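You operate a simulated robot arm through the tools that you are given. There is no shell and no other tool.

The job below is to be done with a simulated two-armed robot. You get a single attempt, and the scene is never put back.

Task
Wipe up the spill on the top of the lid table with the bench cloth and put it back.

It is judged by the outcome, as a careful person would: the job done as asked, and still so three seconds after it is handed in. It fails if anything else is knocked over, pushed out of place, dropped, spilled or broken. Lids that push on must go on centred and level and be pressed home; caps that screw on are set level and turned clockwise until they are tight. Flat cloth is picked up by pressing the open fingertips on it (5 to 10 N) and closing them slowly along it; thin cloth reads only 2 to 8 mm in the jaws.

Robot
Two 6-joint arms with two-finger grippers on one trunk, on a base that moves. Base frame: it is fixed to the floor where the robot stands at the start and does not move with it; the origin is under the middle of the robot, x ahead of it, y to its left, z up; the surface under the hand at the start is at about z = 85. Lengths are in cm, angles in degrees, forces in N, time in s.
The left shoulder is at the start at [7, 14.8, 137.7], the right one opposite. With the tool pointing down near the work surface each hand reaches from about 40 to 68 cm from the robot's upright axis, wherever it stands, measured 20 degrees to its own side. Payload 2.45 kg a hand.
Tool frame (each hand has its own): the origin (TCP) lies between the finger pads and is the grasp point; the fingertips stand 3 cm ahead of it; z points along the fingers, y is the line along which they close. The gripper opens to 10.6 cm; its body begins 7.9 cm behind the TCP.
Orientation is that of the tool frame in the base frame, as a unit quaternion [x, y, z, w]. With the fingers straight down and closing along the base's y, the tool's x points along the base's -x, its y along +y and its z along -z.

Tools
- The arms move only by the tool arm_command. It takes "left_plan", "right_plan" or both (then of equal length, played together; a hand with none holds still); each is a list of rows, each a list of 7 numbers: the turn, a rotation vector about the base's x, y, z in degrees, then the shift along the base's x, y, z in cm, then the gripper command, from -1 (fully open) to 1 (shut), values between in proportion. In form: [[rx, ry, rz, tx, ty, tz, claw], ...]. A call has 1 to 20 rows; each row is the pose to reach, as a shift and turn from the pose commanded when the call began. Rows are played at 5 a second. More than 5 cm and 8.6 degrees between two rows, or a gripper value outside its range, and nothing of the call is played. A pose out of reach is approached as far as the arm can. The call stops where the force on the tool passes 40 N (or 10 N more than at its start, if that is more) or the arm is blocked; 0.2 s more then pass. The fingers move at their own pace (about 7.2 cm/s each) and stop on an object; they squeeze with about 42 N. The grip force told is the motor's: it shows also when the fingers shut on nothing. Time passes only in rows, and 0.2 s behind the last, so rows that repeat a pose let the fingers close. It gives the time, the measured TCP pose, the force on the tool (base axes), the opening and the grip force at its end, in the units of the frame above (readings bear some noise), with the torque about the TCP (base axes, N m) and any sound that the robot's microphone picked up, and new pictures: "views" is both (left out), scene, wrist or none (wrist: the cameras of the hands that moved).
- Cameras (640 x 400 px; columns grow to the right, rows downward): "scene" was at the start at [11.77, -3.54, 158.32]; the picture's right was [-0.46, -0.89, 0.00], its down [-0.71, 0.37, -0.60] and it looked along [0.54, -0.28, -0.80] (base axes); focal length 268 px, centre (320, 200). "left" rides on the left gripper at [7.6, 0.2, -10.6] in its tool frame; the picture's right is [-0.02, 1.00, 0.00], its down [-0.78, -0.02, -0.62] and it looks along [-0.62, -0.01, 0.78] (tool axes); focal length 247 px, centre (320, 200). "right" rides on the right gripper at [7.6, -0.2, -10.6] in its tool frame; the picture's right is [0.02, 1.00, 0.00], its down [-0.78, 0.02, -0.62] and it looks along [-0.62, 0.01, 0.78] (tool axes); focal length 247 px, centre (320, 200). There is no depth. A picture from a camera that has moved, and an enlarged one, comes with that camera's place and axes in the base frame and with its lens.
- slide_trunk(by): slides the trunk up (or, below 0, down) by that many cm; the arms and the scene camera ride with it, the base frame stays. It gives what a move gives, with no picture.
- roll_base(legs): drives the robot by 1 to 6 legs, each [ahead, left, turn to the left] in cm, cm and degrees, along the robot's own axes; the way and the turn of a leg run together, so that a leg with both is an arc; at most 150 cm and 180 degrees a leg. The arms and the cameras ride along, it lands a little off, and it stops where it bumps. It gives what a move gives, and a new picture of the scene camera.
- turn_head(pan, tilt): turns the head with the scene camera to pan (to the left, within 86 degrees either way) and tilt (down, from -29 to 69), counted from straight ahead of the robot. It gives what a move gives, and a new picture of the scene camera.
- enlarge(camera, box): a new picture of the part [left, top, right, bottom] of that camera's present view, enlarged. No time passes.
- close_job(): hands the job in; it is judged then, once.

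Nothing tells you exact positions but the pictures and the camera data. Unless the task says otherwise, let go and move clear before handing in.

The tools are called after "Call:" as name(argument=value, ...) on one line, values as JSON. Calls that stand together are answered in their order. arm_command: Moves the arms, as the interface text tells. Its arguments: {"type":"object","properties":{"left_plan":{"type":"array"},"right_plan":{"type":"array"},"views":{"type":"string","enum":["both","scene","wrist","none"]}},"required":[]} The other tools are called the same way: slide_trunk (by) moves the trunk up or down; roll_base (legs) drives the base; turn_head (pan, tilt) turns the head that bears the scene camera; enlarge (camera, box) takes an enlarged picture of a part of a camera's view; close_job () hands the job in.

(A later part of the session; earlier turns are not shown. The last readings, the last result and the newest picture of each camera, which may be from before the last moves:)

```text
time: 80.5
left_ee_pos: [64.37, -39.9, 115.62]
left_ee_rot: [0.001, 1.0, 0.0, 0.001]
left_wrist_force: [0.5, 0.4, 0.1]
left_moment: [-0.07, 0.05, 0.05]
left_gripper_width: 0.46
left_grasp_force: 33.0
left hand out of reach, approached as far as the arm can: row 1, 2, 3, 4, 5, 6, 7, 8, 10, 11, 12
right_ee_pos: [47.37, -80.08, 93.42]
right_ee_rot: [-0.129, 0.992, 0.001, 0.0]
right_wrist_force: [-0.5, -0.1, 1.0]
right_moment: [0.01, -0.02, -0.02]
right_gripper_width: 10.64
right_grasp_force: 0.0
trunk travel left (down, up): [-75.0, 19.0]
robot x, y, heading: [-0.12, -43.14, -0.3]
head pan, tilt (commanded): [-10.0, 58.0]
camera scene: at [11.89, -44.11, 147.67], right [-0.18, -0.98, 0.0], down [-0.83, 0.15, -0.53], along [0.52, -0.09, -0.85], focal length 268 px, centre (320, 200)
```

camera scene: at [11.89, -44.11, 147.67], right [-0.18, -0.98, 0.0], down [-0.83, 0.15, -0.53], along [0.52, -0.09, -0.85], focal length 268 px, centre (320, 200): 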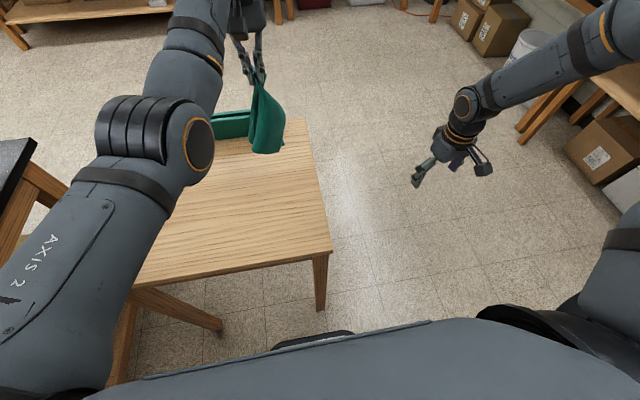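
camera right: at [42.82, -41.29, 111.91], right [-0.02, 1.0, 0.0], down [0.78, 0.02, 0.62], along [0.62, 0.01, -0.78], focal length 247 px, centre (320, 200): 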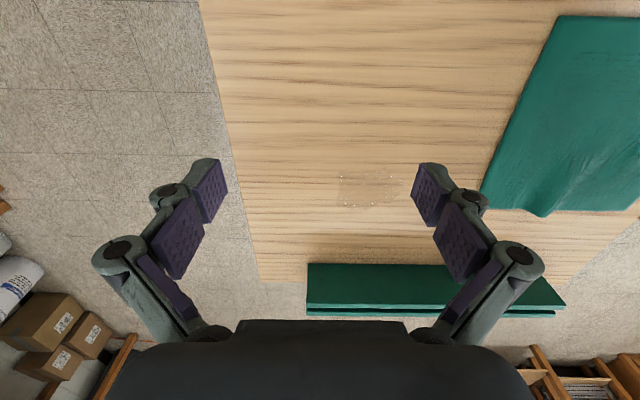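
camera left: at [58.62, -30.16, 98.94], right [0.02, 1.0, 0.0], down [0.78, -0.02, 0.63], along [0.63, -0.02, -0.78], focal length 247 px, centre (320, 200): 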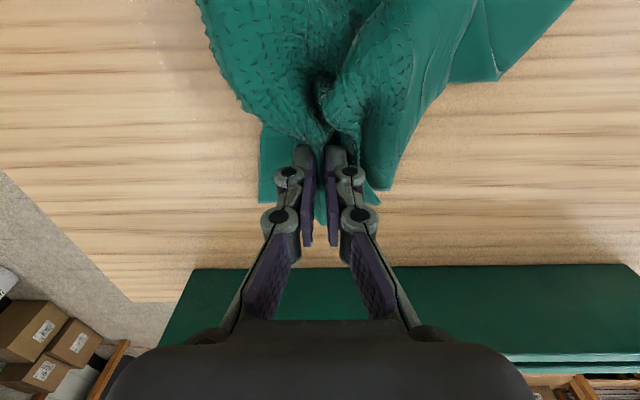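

The elbow appears to be folding down again. I'll lower the hand toward (63, −38, 104) and check that it tracks.

Call:
arm_command(left_plan=[[0, 0, 0, -0.2, 0.3, -1.5, 1], [0, 0, 0, -0.4, 0.6, -3, 1], [0, 0, 0, -0.6, 0.9, -4.5, 1], [0, 0, 0, -0.8, 1.2, -6, 1], [0, 0, 0, -1, 1.5, -8, 1], [0, 0, 0, -1.2, 1.8, -10, 1], [0, 0, 0, -1.4, 1.9, -11.6, 1], [0, 0, 0, -1.4, 1.9, -11.6, 1]], views="scene")

```text
time: 82.3
left_ee_pos: [62.89, -37.97, 104.06]
left_ee_rot: [0.002, 1.0, 0.0, 0.001]
left_wrist_force: [-0.2, -0.7, -0.3]
left_moment: [-0.03, -0.02, 0.0]
left_gripper_width: 0.48
left_grasp_force: 33.7
left hand out of reach, approached as far as the arm can: row 1, 2, 3, 4
right_ee_pos: [47.29, -80.08, 93.41]
right_ee_rot: [-0.129, 0.992, 0.001, 0.001]
right_wrist_force: [0.0, -0.2, -0.6]
right_moment: [0.01, 0.01, 0.02]
right_gripper_width: 10.6
right_grasp_force: 0.1
trunk travel left (down, up): [-75.0, 19.0]
robot x, y, heading: [-0.08, -42.76, -0.3]
head pan, tilt (commanded): [-10.0, 58.0]
camera scene: at [11.86, -44.12, 147.68], right [-0.18, -0.98, 0.0], down [-0.83, 0.15, -0.53], along [0.52, -0.09, -0.85], focal length 268 px, centre (320, 200)
```

scene: 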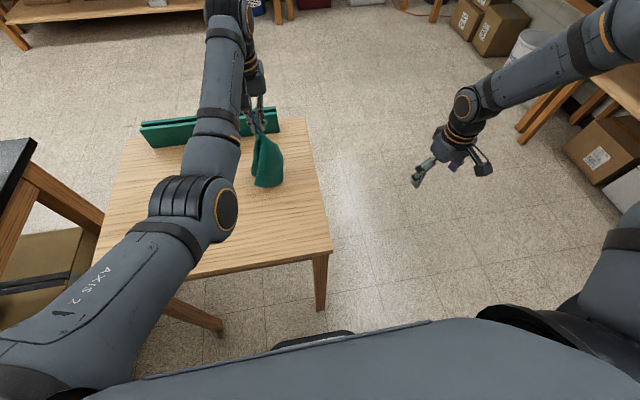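

The arm is back in its working posture at (62.9, −38, 104). I'll lower the cloth on the patch again and keep strokes inside the safe reach this time.

Call:
arm_command(left_plan=[[0, 0, 0, 0, 0.5, -2, 1], [0, 0, 0, -0.2, 1, -4, 1], [0, 0, 0, -0.3, 1.5, -6, 1], [0, 0, 0, -0.4, 2, -8, 1], [0, 0, 0, -0.4, 2.5, -10, 1], [0, 0, 0, -0.4, 3, -12, 1], [0, 0, 0, -0.4, 3, -13.5, 1], [0, 0, 0, -0.4, 3, -14.5, 1], [0, 0, 0, -0.4, 3, -14.5, 1]], views="both")

```text
time: 84.3
left_ee_pos: [62.53, -34.78, 89.5]
left_ee_rot: [0.001, 1.0, 0.0, 0.003]
left_wrist_force: [0.3, -1.3, 1.5]
left_moment: [-0.04, 0.0, 0.05]
left_gripper_width: 0.47
left_grasp_force: 33.5
right_ee_pos: [47.37, -80.07, 93.38]
right_ee_rot: [-0.129, 0.992, 0.0, 0.0]
right_wrist_force: [-0.5, 0.3, 0.3]
right_moment: [0.0, -0.01, -0.03]
right_gripper_width: 10.58
right_grasp_force: 0.1
trunk travel left (down, up): [-75.0, 19.0]
robot x, y, heading: [-0.36, -42.52, 0.0]
head pan, tilt (commanded): [-10.0, 58.0]
camera scene: at [11.82, -44.12, 147.68], right [-0.18, -0.98, 0.0], down [-0.83, 0.15, -0.53], along [0.52, -0.09, -0.85], focal length 268 px, centre (320, 200)
camera left: at [54.73, -34.67, 100.07], right [0.02, 1.0, 0.0], down [0.78, -0.02, 0.62], along [0.62, -0.02, -0.78], focal length 247 px, centre (320, 200)
```

scene: 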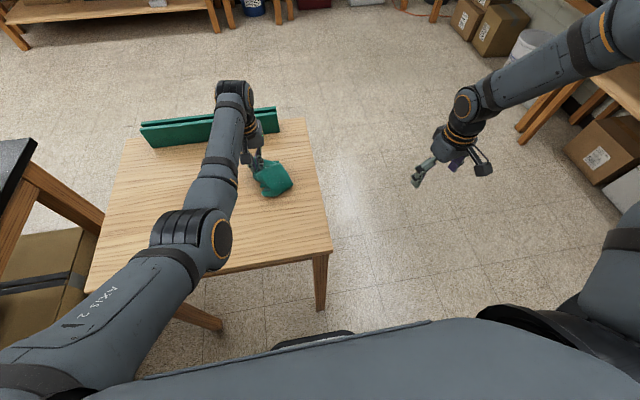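
left: 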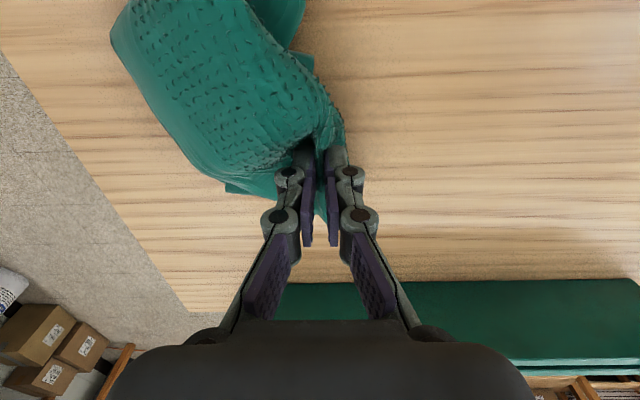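

Call:
arm_command(left_plan=[[0, 0, 0, 0, 0, -0.2, 1], [0, 0, 0, 0, 0, -0.4, 1], [0, 0, 0, 0, 0, -0.6, 1], [0, 0, 0, 0, 0, -0.6, 1]], views="none")

Call:
enlarge(camera="left", box=[200, 100, 520, 300])

```text
time: 85.3
left_ee_pos: [62.38, -34.96, 88.99]
left_ee_rot: [0.0, 1.0, 0.0, 0.003]
left_wrist_force: [-0.6, -0.2, 9.6]
left_moment: [-0.09, 0.02, 0.01]
left_gripper_width: 0.43
left_grasp_force: 33.7
right_ee_pos: [47.31, -80.05, 93.43]
right_ee_rot: [-0.129, 0.992, 0.0, 0.001]
right_wrist_force: [-0.6, 1.0, -0.6]
right_moment: [0.03, 0.04, -0.02]
right_gripper_width: 10.62
right_grasp_force: 0.0
trunk travel left (down, up): [-75.0, 19.0]
robot x, y, heading: [-0.15, -42.85, -0.1]
head pan, tilt (commanded): [-10.0, 58.0]
```

```text
2.00 times, centred on (360, 200) of left
camera zoom: at [54.71, -34.72, 99.58], right [0.02, 1.0, 0.0], down [0.78, -0.02, 0.63], along [0.63, -0.02, -0.78], focal length 494 px, centre (240, 200)
```

zoom: 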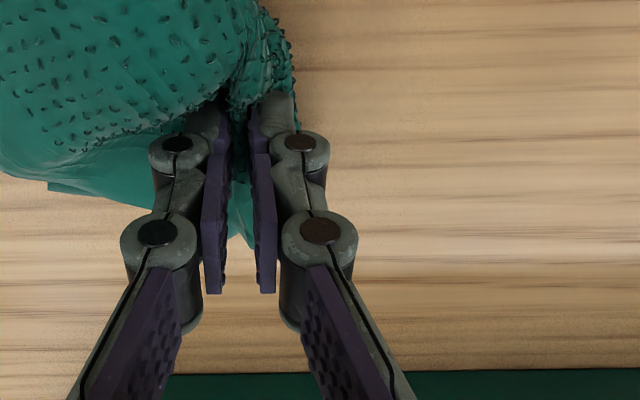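

9.6 N of contact. Now I'll raster the centre and far part, keeping x ≤ 64.4.

Call:
arm_command(left_plan=[[0, 0, 0, 0, 1.5, 0, 1], [0, 0, 0, 0, 3.5, 0, 1], [0, 0, 0, 0, 5, 0, 1], [0, 0, 0, 1, 5, 0, 1], [0, 0, 0, 1, 2.5, 0, 1], [0, 0, 0, 1, 0, 0, 1], [0, 0, 0, 1, -2.5, 0, 1], [0, 0, 0, 0.5, -4.5, 0, 1], [0, 0, 0, -0.5, -4.5, 0, 1], [0, 0, 0, -0.5, -2, 0, 1], [0, 0, 0, -0.5, 0.5, 0, 1], [0, 0, 0, -0.5, 3, 0, 1], [0, 0, 0, -0.5, 5, 0, 1], [0, 0, 0, 2, 5, 0, 1], [0, 0, 0, 2, 2.5, 0, 1], [0, 0, 0, 2, 0, 0, 1], [0, 0, 0, 1.8, -1.5, 0, 1], [0, 0, 0, 1.4, -3, 0, 1], [0, 0, 0, 0.5, -4.5, 0, 1]], views="wrist")

```text
time: 89.3
left_ee_pos: [62.96, -39.71, 88.81]
left_ee_rot: [0.001, 1.0, 0.0, 0.002]
left_wrist_force: [1.5, 2.0, 5.6]
left_moment: [-0.02, -0.09, 0.03]
left_gripper_width: 0.47
left_grasp_force: 32.9
right_ee_pos: [47.2, -80.1, 93.53]
right_ee_rot: [-0.129, 0.992, 0.001, 0.002]
right_wrist_force: [-0.2, -0.5, 0.4]
right_moment: [0.02, -0.01, 0.03]
right_gripper_width: 10.63
right_grasp_force: 0.0
trunk travel left (down, up): [-75.0, 19.0]
robot x, y, heading: [-0.06, -42.72, -0.3]
head pan, tilt (commanded): [-10.0, 58.0]
camera left: at [55.22, -39.42, 99.46], right [0.02, 1.0, 0.0], down [0.78, -0.02, 0.62], along [0.62, -0.02, -0.78], focal length 247 px, centre (320, 200)
```

left: 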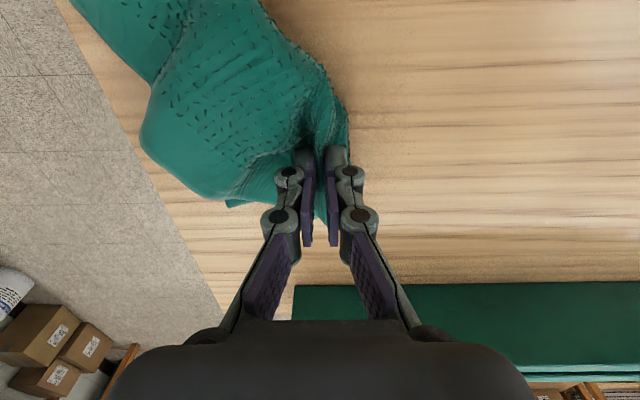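

All rows tracked. Now the near half of the patch, with slightly more pressure.

Call:
arm_command(left_plan=[[0, 0, 0, -1.2, 0, -0.1, 1], [0, 0, 0, -1.5, 2.5, -0.1, 1], [0, 0, 0, -1.5, 5, -0.1, 1], [0, 0, 0, -1.5, 7.5, -0.1, 1], [0, 0, 0, -1.5, 9.5, -0.1, 1], [0, 0, 0, -2.5, 9.5, -0.1, 1], [0, 0, 0, -2.5, 7, -0.1, 1], [0, 0, 0, -2.5, 4.5, -0.1, 1], [0, 0, 0, -2.5, 2, -0.1, 1], [0, 0, 0, -2.5, 0, -0.1, 1], [0, 0, 0, -3.5, 0, -0.1, 1], [0, 0, 0, -3.5, 2.5, -0.1, 1], [0, 0, 0, -3.5, 5, -0.1, 1], [0, 0, 0, -3.5, 7.5, -0.1, 1], [0, 0, 0, -3.5, 9.5, -0.1, 1], [0, 0, 0, -4.5, 9, -0.1, 1], [0, 0, 0, -4.5, 6.5, -0.1, 1], [0, 0, 0, -4.5, 4, -0.1, 1], [0, 0, 0, -4.5, 2, -0.1, 1], [0, 0, 0, -4.5, 0, -0.1, 1]], views="both")

```text
time: 93.5
left_ee_pos: [58.55, -36.51, 88.65]
left_ee_rot: [-0.014, 1.0, 0.016, 0.004]
left_wrist_force: [-5.7, 8.6, 36.3]
left_moment: [0.05, -0.11, -0.03]
left_gripper_width: 0.45
left_grasp_force: 33.2
right_ee_pos: [46.85, -79.93, 93.73]
right_ee_rot: [-0.13, 0.992, 0.0, 0.003]
right_wrist_force: [-0.1, 0.3, -0.5]
right_moment: [-0.03, -0.01, 0.01]
right_gripper_width: 10.59
right_grasp_force: 0.0
trunk travel left (down, up): [-75.0, 19.0]
robot x, y, heading: [-0.01, -42.59, -0.0]
head pan, tilt (commanded): [-10.0, 58.0]
camera scene: at [11.11, -43.97, 147.78], right [-0.18, -0.98, 0.0], down [-0.83, 0.15, -0.53], along [0.53, -0.09, -0.85], focal length 268 px, centre (320, 200)
camera left: at [50.76, -36.88, 99.14], right [0.0, 1.0, 0.03], down [0.78, -0.02, 0.63], along [0.63, 0.03, -0.78], focal length 247 px, centre (320, 200)
```

scene: 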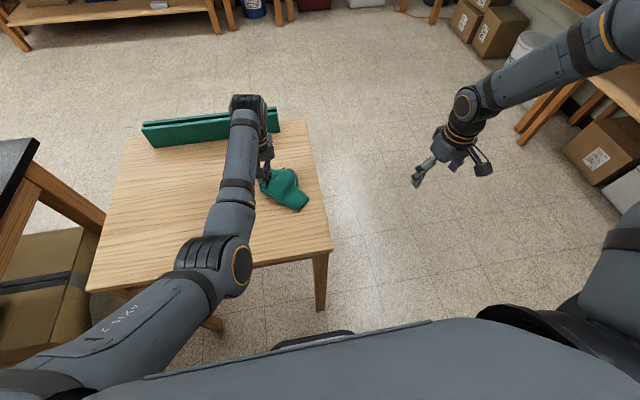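
left: 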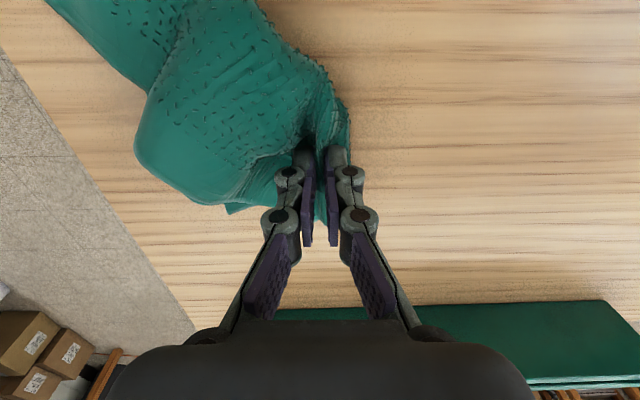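

Force has built up to 36 N at (58.5, −36.5), so I'll lift clear right away and inspect the patch.

Call:
arm_command(left_plan=[[0, 0, 0, 0.5, 1.5, 1, 1], [0, 0, 0, 1, 3, 2.5, 1], [0, 0, 0, 2, 3, 4.5, 1], [0, 0, 0, 3, 3, 6.5, 1], [0, 0, 0, 4, 3, 8.5, 1], [0, 0, 0, 4.5, 3, 10.5, 1], [0, 0, 0, 4.5, 3, 12, 1], [0, 0, 0, 4.5, 3, 12, 1]], views="both")

```text
time: 95.3
left_ee_pos: [63.09, -36.49, 100.66]
left_ee_rot: [0.002, 1.0, -0.001, 0.002]
left_wrist_force: [0.2, 0.6, -0.7]
left_moment: [0.01, -0.03, 0.05]
left_gripper_width: 0.43
left_grasp_force: 33.2
right_ee_pos: [47.36, -80.04, 93.35]
right_ee_rot: [-0.128, 0.992, -0.001, 0.0]
right_wrist_force: [0.7, 0.1, -1.6]
right_moment: [0.02, -0.01, 0.03]
right_gripper_width: 10.62
right_grasp_force: 0.1
trunk travel left (down, up): [-75.0, 19.0]
robot x, y, heading: [-0.11, -42.91, 0.0]
head pan, tilt (commanded): [-10.0, 58.0]
camera scene: at [11.86, -44.1, 147.68], right [-0.18, -0.98, 0.0], down [-0.83, 0.15, -0.53], along [0.52, -0.09, -0.85], focal length 268 px, centre (320, 200)
camera left: at [55.39, -36.24, 111.23], right [0.02, 1.0, 0.0], down [0.78, -0.02, 0.62], along [0.62, -0.02, -0.78], focal length 247 px, centre (320, 200)
```

scene: 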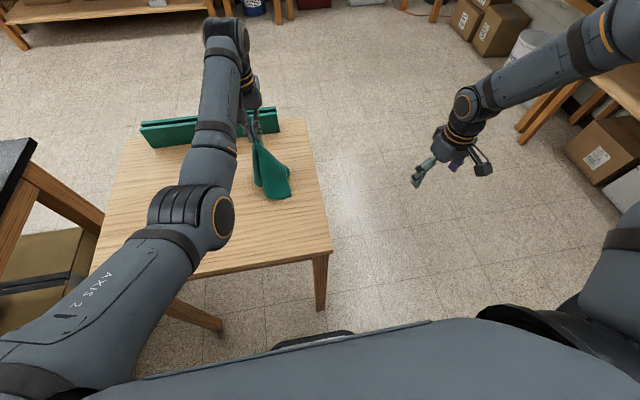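
left: 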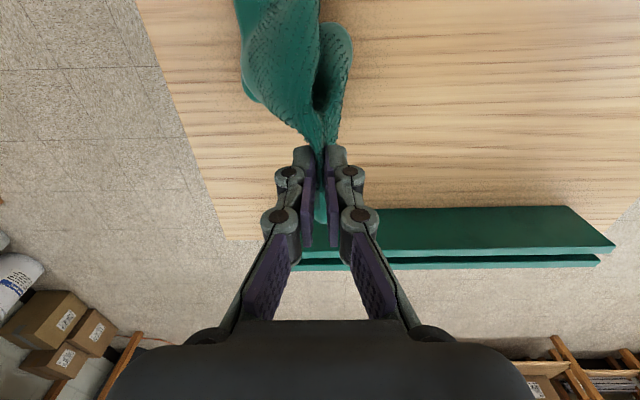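

I'll roll the base 12 cm back to the left so both cameras get a clear view of the patch.

Call:
roll_base(legs=[[0, 13, 0]])

Call:
enlarge(camera="left", box=[60, 30, 300, 200])

Call:
turn_head(pan=-15, tilt=55)

Call:
enlarge(camera="scene", box=[240, 120, 400, 220])

```text
time: 96.5
left_ee_pos: [63.12, -23.43, 100.67]
left_ee_rot: [0.0, 1.0, -0.001, 0.001]
left_wrist_force: [0.7, -0.6, -1.2]
left_moment: [-0.03, 0.02, 0.0]
left_gripper_width: 0.46
left_grasp_force: 33.5
right_ee_pos: [47.38, -66.96, 93.32]
right_ee_rot: [-0.129, 0.992, 0.001, 0.001]
right_wrist_force: [1.1, -0.4, -0.1]
right_moment: [0.08, 0.0, 0.02]
right_gripper_width: 10.59
right_grasp_force: 0.0
trunk travel left (down, up): [-75.0, 19.0]
robot x, y, heading: [-0.26, -29.6, -0.2]
head pan, tilt (commanded): [-10.0, 58.0]
camera scene: at [11.91, -31.12, 147.67], right [-0.17, -0.98, 0.0], down [-0.84, 0.15, -0.53], along [0.52, -0.09, -0.85], focal length 268 px, centre (320, 200)
```

scene: 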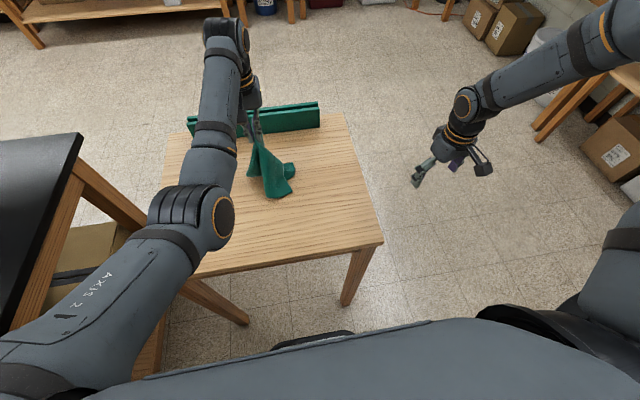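

```text
2.35 times, centred on (180, 115) of left
camera zoom: at [55.41, -23.14, 111.21], right [0.02, 1.0, 0.0], down [0.78, -0.02, 0.62], along [0.62, -0.01, -0.78], focal length 581 px, centre (649, 400)
```

zoom: 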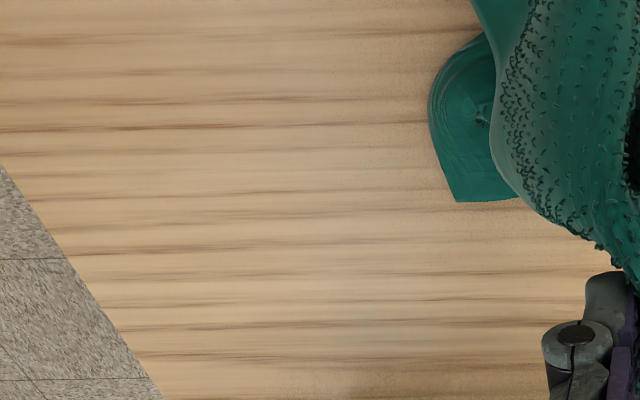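

```text
time: 97.2
left_ee_pos: [63.13, -23.24, 100.61]
left_ee_rot: [0.001, 1.0, -0.001, 0.002]
left_wrist_force: [0.0, -0.7, 0.4]
left_moment: [0.02, -0.07, 0.02]
left_gripper_width: 0.47
left_grasp_force: 33.1
right_ee_pos: [47.35, -66.75, 93.48]
right_ee_rot: [-0.13, 0.991, 0.0, 0.0]
right_wrist_force: [0.4, -0.4, -1.1]
right_moment: [0.01, 0.03, -0.05]
right_gripper_width: 10.61
right_grasp_force: 0.1
trunk travel left (down, up): [-75.0, 19.0]
robot x, y, heading: [0.01, -29.64, 0.1]
head pan, tilt (commanded): [-15.0, 55.0]
camera scene: at [12.08, -31.55, 148.04], right [-0.26, -0.97, 0.0], down [-0.79, 0.21, -0.57], along [0.55, -0.15, -0.82], focal length 268 px, centre (320, 200)
```

scene: 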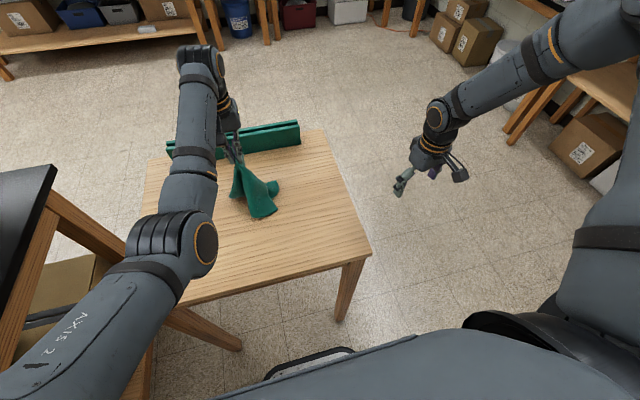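

```text
4.00 times, centred on (320, 170) of scene
camera zoom: at [12.08, -31.55, 148.04], right [-0.26, -0.97, 0.0], down [-0.79, 0.21, -0.57], along [0.55, -0.15, -0.82], focal length 1070 px, centre (320, 320)
```

zoom: 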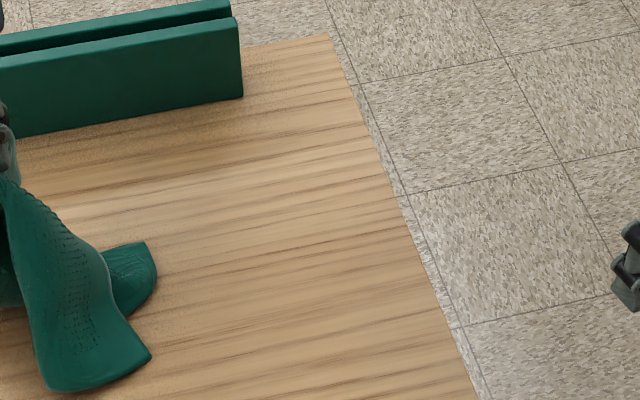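

The visible part of the patch is now clean, with no glints or film. I'll raise the trunk so the cloth hangs free, and roll left toward the cloth's home lane to see the rest of the patch.

Call:
slide_trunk(by=9)

Call:
roll_base(legs=[[0, 12.5, 0]])

Call:
turn_head(pan=-25, tilt=50)

Call:
enlarge(camera="scene", box=[220, 110, 400, 230])

Call:
enlarge(camera="left", box=[0, 0, 320, 200])

```text
time: 98.5
left_ee_pos: [63.23, -23.34, 109.71]
left_ee_rot: [0.0, 1.0, -0.001, 0.002]
left_wrist_force: [-0.6, 0.3, -0.5]
left_moment: [-0.05, -0.01, 0.05]
left_gripper_width: 0.45
left_grasp_force: 33.6
right_ee_pos: [47.36, -66.88, 102.27]
right_ee_rot: [-0.13, 0.992, 0.001, 0.0]
right_wrist_force: [0.0, 0.1, -1.1]
right_moment: [-0.02, 0.0, 0.01]
right_gripper_width: 10.59
right_grasp_force: 0.0
trunk travel left (down, up): [-84.0, 10.0]
robot x, y, heading: [-0.19, -29.4, -0.1]
head pan, tilt (commanded): [-15.0, 55.0]
```

```text
time: 99.7
left_ee_pos: [63.14, -11.02, 109.54]
left_ee_rot: [0.001, 1.0, 0.001, 0.002]
left_wrist_force: [-0.1, -0.1, -1.0]
left_moment: [0.0, 0.03, 0.04]
left_gripper_width: 0.44
left_grasp_force: 33.2
right_ee_pos: [47.45, -54.6, 102.36]
right_ee_rot: [-0.13, 0.991, 0.002, 0.001]
right_wrist_force: [0.3, -0.5, 0.1]
right_moment: [0.02, 0.01, 0.01]
right_gripper_width: 10.61
right_grasp_force: 0.0
trunk travel left (down, up): [-84.0, 10.0]
robot x, y, heading: [-0.01, -17.38, 0.2]
head pan, tilt (commanded): [-15.0, 55.0]
camera scene: at [12.1, -19.49, 157.04], right [-0.26, -0.97, 0.0], down [-0.79, 0.21, -0.57], along [0.55, -0.15, -0.82], focal length 268 px, centre (320, 200)
```

scene: 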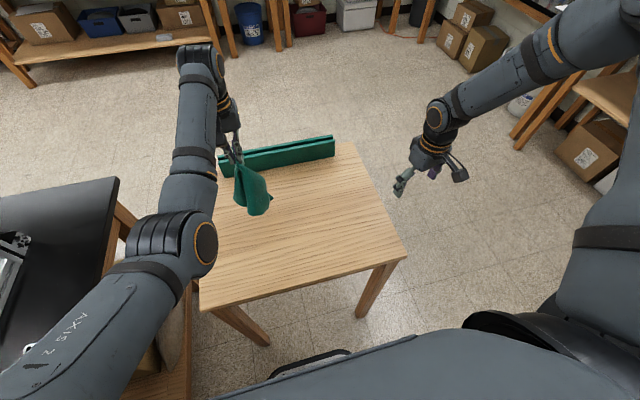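

```text
time: 100.4
left_ee_pos: [63.12, -10.72, 109.57]
left_ee_rot: [0.0, 1.0, -0.001, 0.001]
left_wrist_force: [0.2, -0.1, -0.6]
left_moment: [-0.02, 0.04, 0.04]
left_gripper_width: 0.47
left_grasp_force: 33.3
right_ee_pos: [47.34, -54.45, 102.34]
right_ee_rot: [-0.13, 0.992, 0.0, 0.0]
right_wrist_force: [-0.1, 0.4, 0.4]
right_moment: [-0.01, -0.02, 0.01]
right_gripper_width: 10.62
right_grasp_force: 0.1
trunk travel left (down, up): [-84.0, 10.0]
robot x, y, heading: [0.05, -17.46, -0.0]
head pan, tilt (commanded): [-25.0, 50.0]
camera scene: at [12.11, -20.52, 157.7], right [-0.42, -0.91, 0.0], down [-0.69, 0.32, -0.64], along [0.58, -0.27, -0.77], focal length 268 px, centre (320, 200)
```

scene: 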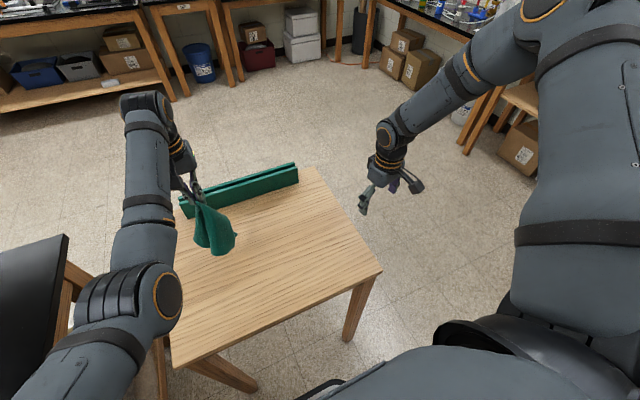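

```text
3.33 times, centred on (310, 170) of scene
camera zoom: at [12.11, -20.52, 157.7], right [-0.42, -0.91, 0.0], down [-0.69, 0.32, -0.64], along [0.58, -0.27, -0.77], focal length 892 px, centre (353, 300)
```

zoom: 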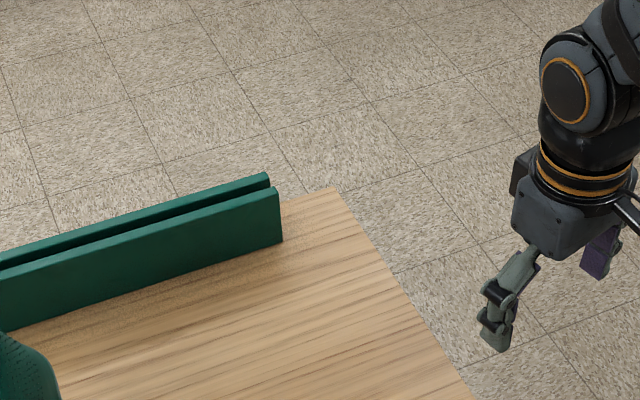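

```text
2.00 times, centred on (160, 100) of left
camera zoom: at [55.41, -10.59, 120.21], right [0.02, 1.0, 0.0], down [0.78, -0.02, 0.62], along [0.62, -0.02, -0.78], focal length 494 px, centre (640, 400)
```

zoom: 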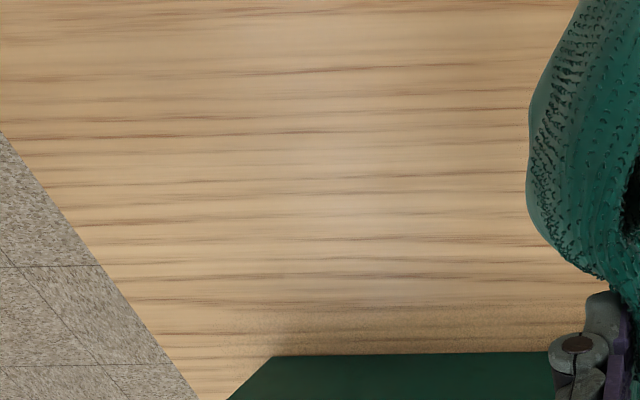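

The patch area looks clean from the wrist camera. I'll double-check it in the scene view and check the floor to the sides before backing up.

Call:
enlarge(camera="scene", box=[230, 170, 380, 280])

Call:
turn_head(pan=86, tilt=40)

Call:
turn_head(pan=-86, tilt=40)

```text
3.64 times, centred on (305, 225) of scene
camera zoom: at [12.11, -20.52, 157.7], right [-0.42, -0.91, 0.0], down [-0.69, 0.32, -0.64], along [0.58, -0.27, -0.77], focal length 973 px, centre (374, 109)
```

zoom: 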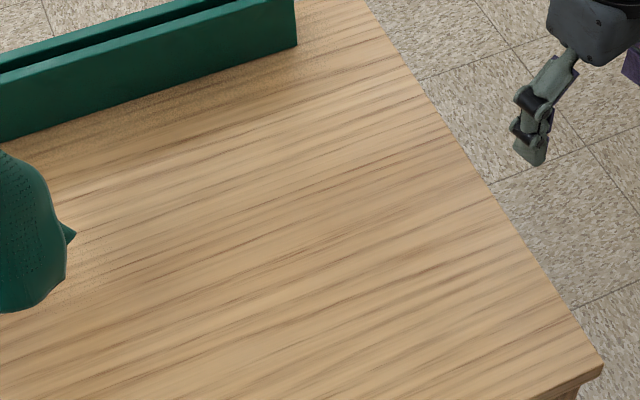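

```text
time: 102.3
left_ee_pos: [63.0, -10.79, 109.55]
left_ee_rot: [0.001, 1.0, -0.001, 0.002]
left_wrist_force: [0.3, -0.4, 0.4]
left_moment: [0.02, -0.05, 0.02]
left_gripper_width: 0.45
left_grasp_force: 33.9
right_ee_pos: [47.48, -54.46, 102.42]
right_ee_rot: [-0.129, 0.992, 0.001, 0.0]
right_wrist_force: [-0.7, 0.2, -0.1]
right_moment: [0.01, 0.03, -0.03]
right_gripper_width: 10.56
right_grasp_force: 0.1
trunk travel left (down, up): [-84.0, 10.0]
robot x, y, heading: [0.17, -17.09, -0.2]
head pan, tilt (commanded): [85.9, 40.0]
camera scene: at [5.75, -8.86, 159.11], right [1.0, -0.07, 0.0], down [-0.05, -0.64, -0.77], along [0.06, 0.76, -0.64], focal length 268 px, centre (320, 200)
```

scene: 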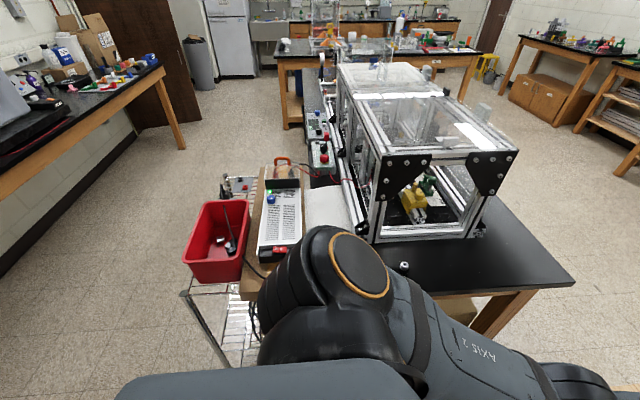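

```text
time: 104.9
left_ee_pos: [63.15, -10.77, 109.51]
left_ee_rot: [0.0, 1.0, -0.001, 0.001]
left_wrist_force: [0.9, -0.4, -0.9]
left_moment: [-0.02, -0.03, 0.06]
left_gripper_width: 0.47
left_grasp_force: 33.1
right_ee_pos: [47.45, -54.35, 102.55]
right_ee_rot: [-0.131, 0.991, 0.001, -0.001]
right_wrist_force: [0.5, 0.6, -0.3]
right_moment: [-0.01, -0.01, 0.04]
right_gripper_width: 10.61
right_grasp_force: 0.1
trunk travel left (down, up): [-84.0, 10.0]
robot x, y, heading: [0.14, -17.23, 0.0]
head pan, tilt (commanded): [-85.9, 40.0]
camera scene: at [5.73, -25.83, 159.11], right [-1.0, -0.07, 0.0], down [-0.05, 0.64, -0.77], along [0.05, -0.76, -0.64], focal length 268 px, centre (320, 200)
```

scene: 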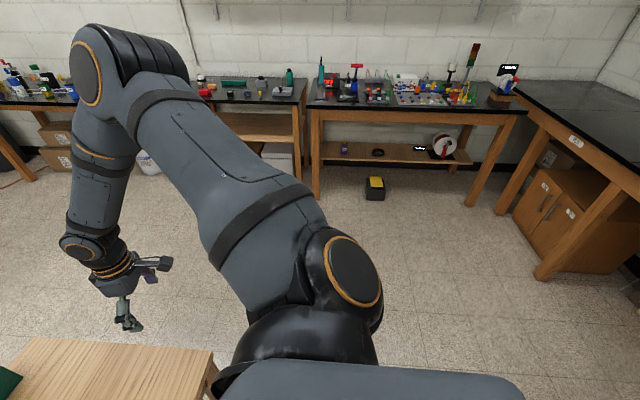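

The table top is clean, and there's open floor behind the robot. I'll back up 18 cm so the hanging cloth can be laid down near edge first and drawn forward into place.

Call:
roll_base(legs=[[-18, 0, 0]])

Call:
turn_head(pan=10, tilt=50)

Call:
enlarge(camera="left", box=[0, 0, 640, 400])

```text
time: 106.4
left_ee_pos: [45.53, -10.87, 109.38]
left_ee_rot: [-0.001, 1.0, -0.001, 0.0]
left_wrist_force: [0.5, 0.4, -0.3]
left_moment: [0.0, 0.02, 0.02]
left_gripper_width: 0.45
left_grasp_force: 33.4
right_ee_pos: [29.86, -54.45, 102.35]
right_ee_rot: [-0.131, 0.991, 0.0, -0.001]
right_wrist_force: [0.0, 0.6, 0.1]
right_moment: [0.02, 0.02, 0.0]
right_gripper_width: 10.59
right_grasp_force: 0.1
trunk travel left (down, up): [-84.0, 10.0]
robot x, y, heading: [-18.08, -17.13, 0.2]
head pan, tilt (commanded): [-85.9, 40.0]
camera scene: at [-11.8, -25.83, 159.09], right [-1.0, -0.07, 0.0], down [-0.05, 0.64, -0.77], along [0.05, -0.76, -0.64], focal length 268 px, centre (320, 200)
```

scene: 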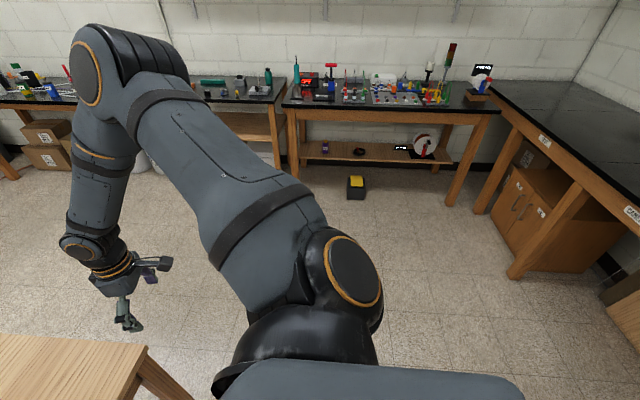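

```text
time: 108.2
left_ee_pos: [45.08, -10.78, 109.69]
left_ee_rot: [0.001, 1.0, -0.001, 0.001]
left_wrist_force: [-0.5, 0.0, -0.3]
left_moment: [-0.02, -0.01, 0.02]
left_gripper_width: 0.46
left_grasp_force: 33.9
right_ee_pos: [29.54, -54.25, 102.4]
right_ee_rot: [-0.13, 0.991, 0.001, -0.001]
right_wrist_force: [0.2, 1.0, 0.0]
right_moment: [0.01, -0.02, -0.03]
right_gripper_width: 10.61
right_grasp_force: 0.1
trunk travel left (down, up): [-84.0, 10.0]
robot x, y, heading: [-17.85, -17.36, -0.3]
head pan, tilt (commanded): [10.0, 50.0]
camera scene: at [-5.22, -16.0, 157.69], right [0.17, -0.98, 0.0], down [-0.75, -0.13, -0.64], along [0.63, 0.11, -0.77], focal length 268 px, centre (320, 200)
```

scene: 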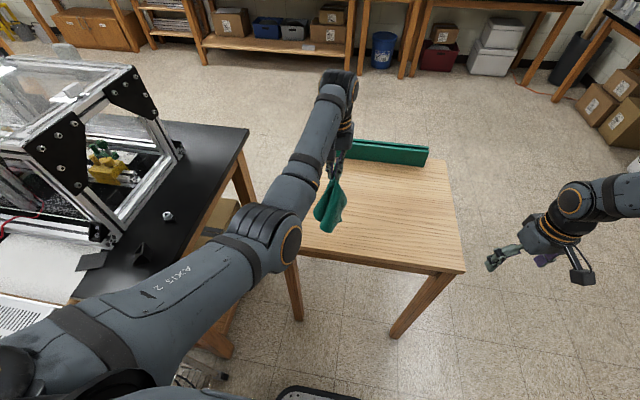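

```text
1.00 times, centred on (320, 200) of left (not enlarged: the box is as wide or as high as the picture)
camera zoom: at [37.45, -10.57, 120.19], right [0.02, 1.0, 0.0], down [0.78, -0.02, 0.62], along [0.62, -0.01, -0.78], focal length 247 px, centre (320, 200)
```

zoom: 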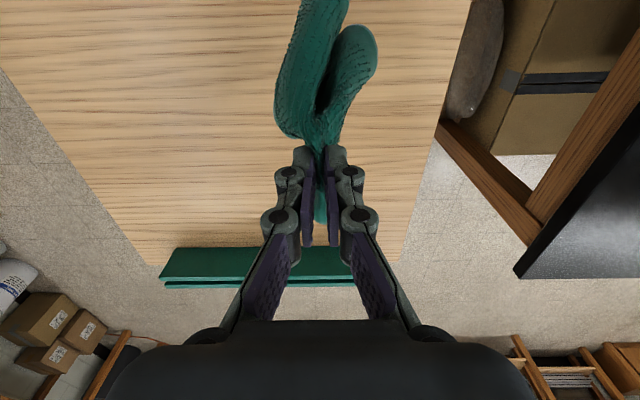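

The cloth hangs clear at x ≈ 45 over the near part of its home area. I'll lower the trunk until the near edge touches, then roll forward to lay it out.

Call:
slide_trunk(by=-4)

Call:
roll_base(legs=[[7, 0, 0]])

Call:
enlarge(camera="left", box=[0, 0, 640, 400])

```text
time: 109.0
left_ee_pos: [45.04, -10.72, 105.7]
left_ee_rot: [0.0, 1.0, -0.001, 0.001]
left_wrist_force: [0.5, 0.0, -0.3]
left_moment: [-0.01, -0.03, 0.01]
left_gripper_width: 0.46
left_grasp_force: 33.4
right_ee_pos: [29.37, -54.37, 98.45]
right_ee_rot: [-0.13, 0.991, 0.0, 0.001]
right_wrist_force: [-0.4, 0.8, 0.7]
right_moment: [0.0, 0.0, 0.02]
right_gripper_width: 10.6
right_grasp_force: 0.0
trunk travel left (down, up): [-80.0, 14.0]
robot x, y, heading: [-18.14, -17.27, 0.3]
head pan, tilt (commanded): [10.0, 50.0]
```

```text
time: 110.0
left_ee_pos: [51.62, -10.92, 105.83]
left_ee_rot: [0.001, 1.0, -0.001, 0.004]
left_wrist_force: [-1.0, -0.3, -0.1]
left_moment: [0.01, -0.07, 0.07]
left_gripper_width: 0.45
left_grasp_force: 32.8
right_ee_pos: [35.78, -54.39, 98.56]
right_ee_rot: [-0.13, 0.992, 0.001, 0.002]
right_wrist_force: [-0.4, -0.3, 0.6]
right_moment: [0.01, -0.05, 0.01]
right_gripper_width: 10.59
right_grasp_force: 0.1
trunk travel left (down, up): [-80.0, 14.0]
robot x, y, heading: [-11.08, -17.69, -0.1]
head pan, tilt (commanded): [10.0, 50.0]
camera scene: at [0.94, -15.99, 153.76], right [0.17, -0.98, 0.0], down [-0.75, -0.13, -0.65], along [0.64, 0.11, -0.76], focal length 268 px, centre (320, 200)
```

scene: 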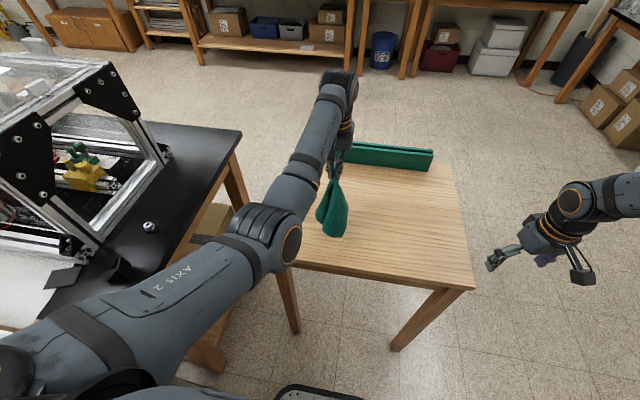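

```text
1.00 times, centred on (320, 200) of left (not enlarged: the box is as wide or as high as the picture)
camera zoom: at [43.8, -10.64, 116.48], right [0.02, 1.0, 0.0], down [0.78, -0.02, 0.63], along [0.63, -0.02, -0.78], focal length 247 px, centre (320, 200)
```

zoom: 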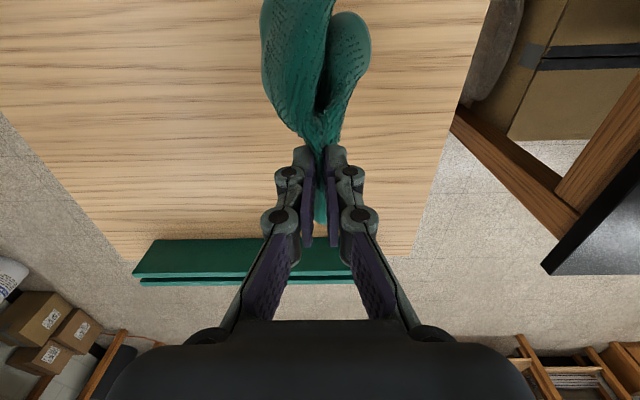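

The near edge is on the table at about x 45 while the hand is at 51.6. I'll continue laying: lower and forward in alternation.

Call:
slide_trunk(by=-3)

Call:
roll_base(legs=[[3, 0, 0]])

Call:
slide_trunk(by=-2.5)

Call:
arm_command(left_plan=[[0, 0, 0, 0, 0, -1, 1], [0, 0, 0, 0, 0, -2, 1], [0, 0, 0, 0, 0, -3, 1], [0, 0, 0, 0, 0, -3, 1]], views="wrist")

Call:
roll_base(legs=[[2.5, 0, 0]])

```text
time: 110.8
left_ee_pos: [52.17, -10.94, 102.56]
left_ee_rot: [0.001, 1.0, -0.002, 0.001]
left_wrist_force: [-0.4, -0.9, -0.5]
left_moment: [-0.04, 0.03, 0.04]
left_gripper_width: 0.45
left_grasp_force: 33.4
right_ee_pos: [36.41, -54.34, 95.28]
right_ee_rot: [-0.129, 0.992, 0.001, 0.0]
right_wrist_force: [-0.3, 0.1, -0.3]
right_moment: [0.06, 0.01, 0.0]
right_gripper_width: 10.59
right_grasp_force: 0.0
trunk travel left (down, up): [-77.0, 17.0]
robot x, y, heading: [-11.19, -17.63, -0.3]
head pan, tilt (commanded): [10.0, 50.0]
```

```text
time: 111.6
left_ee_pos: [54.4, -10.95, 103.08]
left_ee_rot: [0.003, 1.0, 0.0, 0.004]
left_wrist_force: [-1.0, 0.3, -0.4]
left_moment: [-0.04, -0.09, 0.06]
left_gripper_width: 0.47
left_grasp_force: 33.4
right_ee_pos: [38.71, -54.54, 95.75]
right_ee_rot: [-0.129, 0.992, 0.0, 0.002]
right_wrist_force: [-0.7, -0.3, 0.7]
right_moment: [-0.01, -0.07, -0.01]
right_gripper_width: 10.61
right_grasp_force: 0.1
trunk travel left (down, up): [-77.0, 17.0]
robot x, y, heading: [-8.09, -17.33, -0.3]
head pan, tilt (commanded): [10.0, 50.0]
camera scene: at [3.77, -16.01, 150.78], right [0.17, -0.99, 0.0], down [-0.75, -0.13, -0.65], along [0.64, 0.11, -0.76], focal length 268 px, centre (320, 200)
```

scene: 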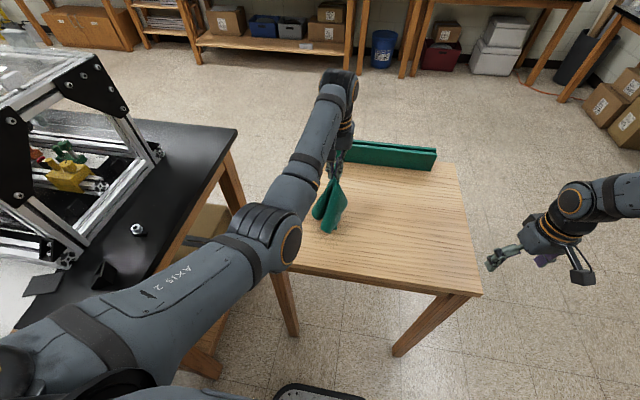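

```text
time: 112.3
left_ee_pos: [54.98, -10.93, 100.2]
left_ee_rot: [0.001, 1.0, 0.0, 0.002]
left_wrist_force: [0.5, -0.1, 0.1]
left_moment: [0.0, -0.02, 0.05]
left_gripper_width: 0.46
left_grasp_force: 33.6
right_ee_pos: [39.3, -54.42, 92.94]
right_ee_rot: [-0.129, 0.992, 0.001, 0.001]
right_wrist_force: [0.3, -1.6, 0.6]
right_moment: [-0.03, 0.0, 0.04]
right_gripper_width: 10.59
right_grasp_force: 0.1
trunk travel left (down, up): [-74.5, 19.5]
robot x, y, heading: [-8.37, -17.29, 0.2]
head pan, tilt (commanded): [10.0, 50.0]
```

```text
time: 113.3
left_ee_pos: [54.92, -10.86, 97.13]
left_ee_rot: [0.0, 1.0, -0.001, 0.001]
left_wrist_force: [0.7, -0.2, 0.1]
left_moment: [-0.01, 0.0, 0.03]
left_gripper_width: 0.46
left_grasp_force: 33.9
right_ee_pos: [39.24, -54.44, 92.82]
right_ee_rot: [-0.13, 0.991, 0.0, 0.0]
right_wrist_force: [-0.6, -0.6, 0.6]
right_moment: [-0.03, 0.0, -0.01]
right_gripper_width: 10.59
right_grasp_force: 0.0
trunk travel left (down, up): [-74.5, 19.5]
robot x, y, heading: [-8.02, -16.78, 0.2]
head pan, tilt (commanded): [10.0, 50.0]
camera left: at [47.19, -10.7, 107.66], right [0.02, 1.0, 0.0], down [0.78, -0.02, 0.62], along [0.62, -0.02, -0.78], focal length 247 px, centre (320, 200)
```

left: 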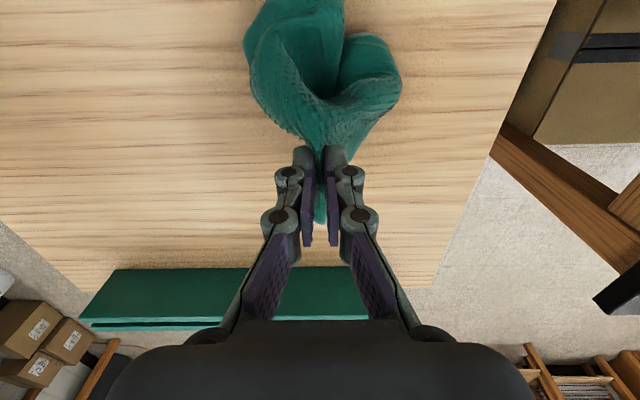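

```text
time: 114.1
left_ee_pos: [56.86, -10.91, 97.38]
left_ee_rot: [0.002, 1.0, -0.001, 0.005]
left_wrist_force: [-1.0, 0.0, 0.7]
left_moment: [-0.02, -0.07, 0.0]
left_gripper_width: 0.48
left_grasp_force: 33.7
right_ee_pos: [41.29, -54.4, 93.06]
right_ee_rot: [-0.129, 0.992, -0.001, 0.003]
right_wrist_force: [-0.1, -0.6, -0.8]
right_moment: [-0.01, -0.07, 0.04]
right_gripper_width: 10.59
right_grasp_force: 0.0
trunk travel left (down, up): [-74.5, 19.5]
robot x, y, heading: [-5.59, -17.31, -0.3]
head pan, tilt (commanded): [10.0, 50.0]
camera scene: at [6.37, -16.02, 148.26], right [0.17, -0.99, 0.0], down [-0.75, -0.13, -0.65], along [0.64, 0.11, -0.76], focal length 268 px, centre (320, 200)
```

scene: 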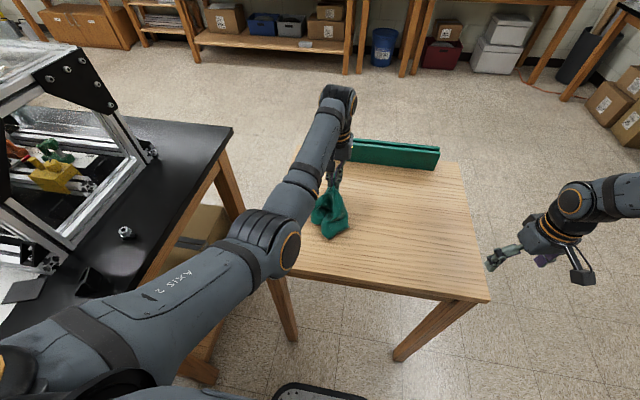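

The cloth is laying down. I'll continue down and forward to its grip location (61, −10.9).

Call:
arm_command(left_plan=[[0, 0, 0, 0, 0, -1, 1], [0, 0, 0, 0, 0, -2, 1], [0, 0, 0, 0, 0, -3, 1], [0, 0, 0, 0, 0, -4, 1], [0, 0, 0, 0, 0, -4, 1]], views="none")

Call:
roll_base(legs=[[2.5, 0, 0]])

Call:
arm_command(left_plan=[[0, 0, 0, 0, 0, -1, 1], [0, 0, 0, 0, 0, -2, 1], [0, 0, 0, 0, 0, -2, 1]], views="wrist")

```text
time: 115.3
left_ee_pos: [57.29, -11.02, 93.23]
left_ee_rot: [0.001, 1.0, -0.001, 0.002]
left_wrist_force: [-0.2, 0.3, 0.3]
left_moment: [-0.08, -0.03, 0.03]
left_gripper_width: 0.45
left_grasp_force: 33.0
right_ee_pos: [41.61, -54.43, 92.9]
right_ee_rot: [-0.129, 0.992, 0.001, 0.0]
right_wrist_force: [-0.4, 0.2, 0.9]
right_moment: [-0.02, 0.01, 0.0]
right_gripper_width: 10.58
right_grasp_force: 0.0
trunk travel left (down, up): [-74.5, 19.5]
robot x, y, heading: [-5.8, -17.19, 0.1]
head pan, tilt (commanded): [10.0, 50.0]
```

```text
time: 116.1
left_ee_pos: [59.45, -10.87, 93.46]
left_ee_rot: [0.002, 1.0, -0.001, 0.004]
left_wrist_force: [0.6, 0.8, 0.5]
left_moment: [0.03, -0.04, 0.02]
left_gripper_width: 0.47
left_grasp_force: 33.4
right_ee_pos: [43.72, -54.53, 93.02]
right_ee_rot: [-0.13, 0.991, 0.0, 0.003]
right_wrist_force: [-0.8, 0.1, -0.2]
right_moment: [-0.02, -0.06, 0.02]
right_gripper_width: 10.58
right_grasp_force: 0.0
trunk travel left (down, up): [-74.5, 19.5]
robot x, y, heading: [-3.34, -17.58, -0.1]
head pan, tilt (commanded): [10.0, 50.0]
camera scene: at [8.89, -16.03, 148.26], right [0.17, -0.99, 0.0], down [-0.75, -0.13, -0.65], along [0.64, 0.11, -0.76], focal length 268 px, centre (320, 200)
```

scene: 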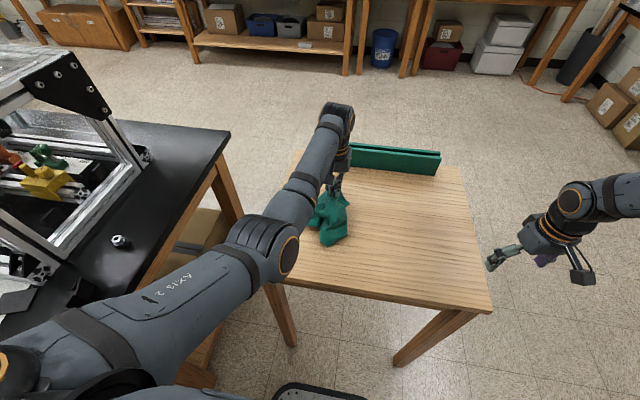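

```text
time: 116.9
left_ee_pos: [59.91, -11.01, 91.14]
left_ee_rot: [0.002, 1.0, -0.001, 0.001]
left_wrist_force: [1.1, -0.1, -0.2]
left_moment: [-0.01, 0.03, 0.04]
left_gripper_width: 0.43
left_grasp_force: 33.2
right_ee_pos: [44.25, -54.59, 92.78]
right_ee_rot: [-0.129, 0.992, 0.001, -0.001]
right_wrist_force: [-0.4, 0.2, 0.3]
right_moment: [0.0, 0.02, 0.0]
right_gripper_width: 10.57
right_grasp_force: 0.1
trunk travel left (down, up): [-74.5, 19.5]
robot x, y, heading: [-2.95, -17.07, -0.1]
head pan, tilt (commanded): [10.0, 50.0]
camera left: at [52.23, -10.78, 101.75], right [0.02, 1.0, 0.0], down [0.78, -0.02, 0.62], along [0.62, -0.02, -0.78], focal length 247 px, centre (320, 200)
```

left: 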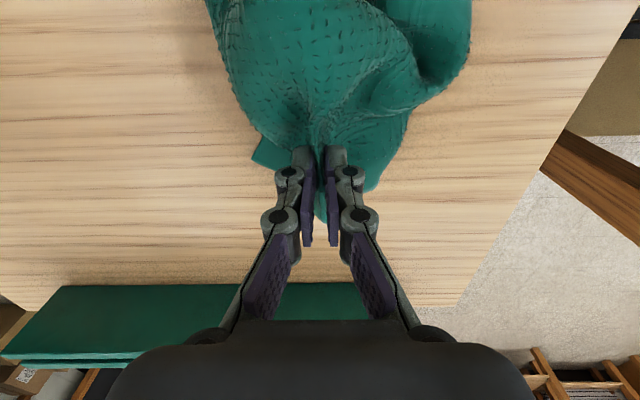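

The cloth is mostly down but folded at the sides. I'll draw it forward the last centimetre while lowering onto the table.

Call:
arm_command(left_plan=[[0, 0, 0, 0.3, 0, -0.5, 1], [0, 0, 0, 0.6, 0, -1, 1], [0, 0, 0, 1, 0, -1.5, 1], [0, 0, 0, 1.5, 0, -2, 1], [0, 0, 0, 2, 0, -2.2, 1], [0, 0, 0, 2, 0, -2.2, 1]], views="both")

```text
time: 118.3
left_ee_pos: [61.9, -10.96, 89.04]
left_ee_rot: [0.001, 1.0, -0.002, 0.001]
left_wrist_force: [0.3, 0.7, 0.7]
left_moment: [0.0, -0.03, -0.01]
left_gripper_width: 0.44
left_grasp_force: 33.4
right_ee_pos: [44.11, -54.48, 92.83]
right_ee_rot: [-0.13, 0.992, 0.0, 0.0]
right_wrist_force: [-0.4, -0.1, 0.9]
right_moment: [0.0, 0.04, -0.03]
right_gripper_width: 10.63
right_grasp_force: 0.0
trunk travel left (down, up): [-74.5, 19.5]
robot x, y, heading: [-3.11, -17.12, 0.1]
head pan, tilt (commanded): [10.0, 50.0]
camera scene: at [9.48, -16.05, 148.2], right [0.17, -0.99, 0.0], down [-0.75, -0.13, -0.64], along [0.63, 0.11, -0.77], focal length 268 px, centre (320, 200)
camera left: at [54.15, -10.78, 99.53], right [0.02, 1.0, 0.0], down [0.78, -0.02, 0.62], along [0.62, -0.02, -0.78], focal length 247 px, centre (320, 200)
```

scene: 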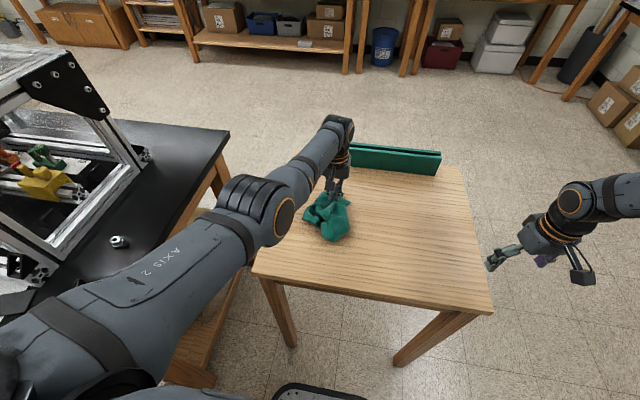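
left: 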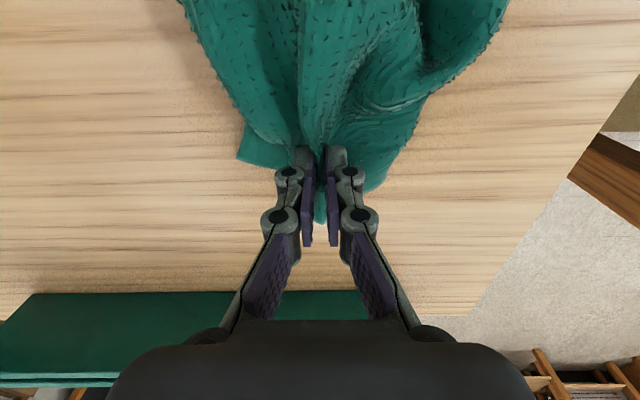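

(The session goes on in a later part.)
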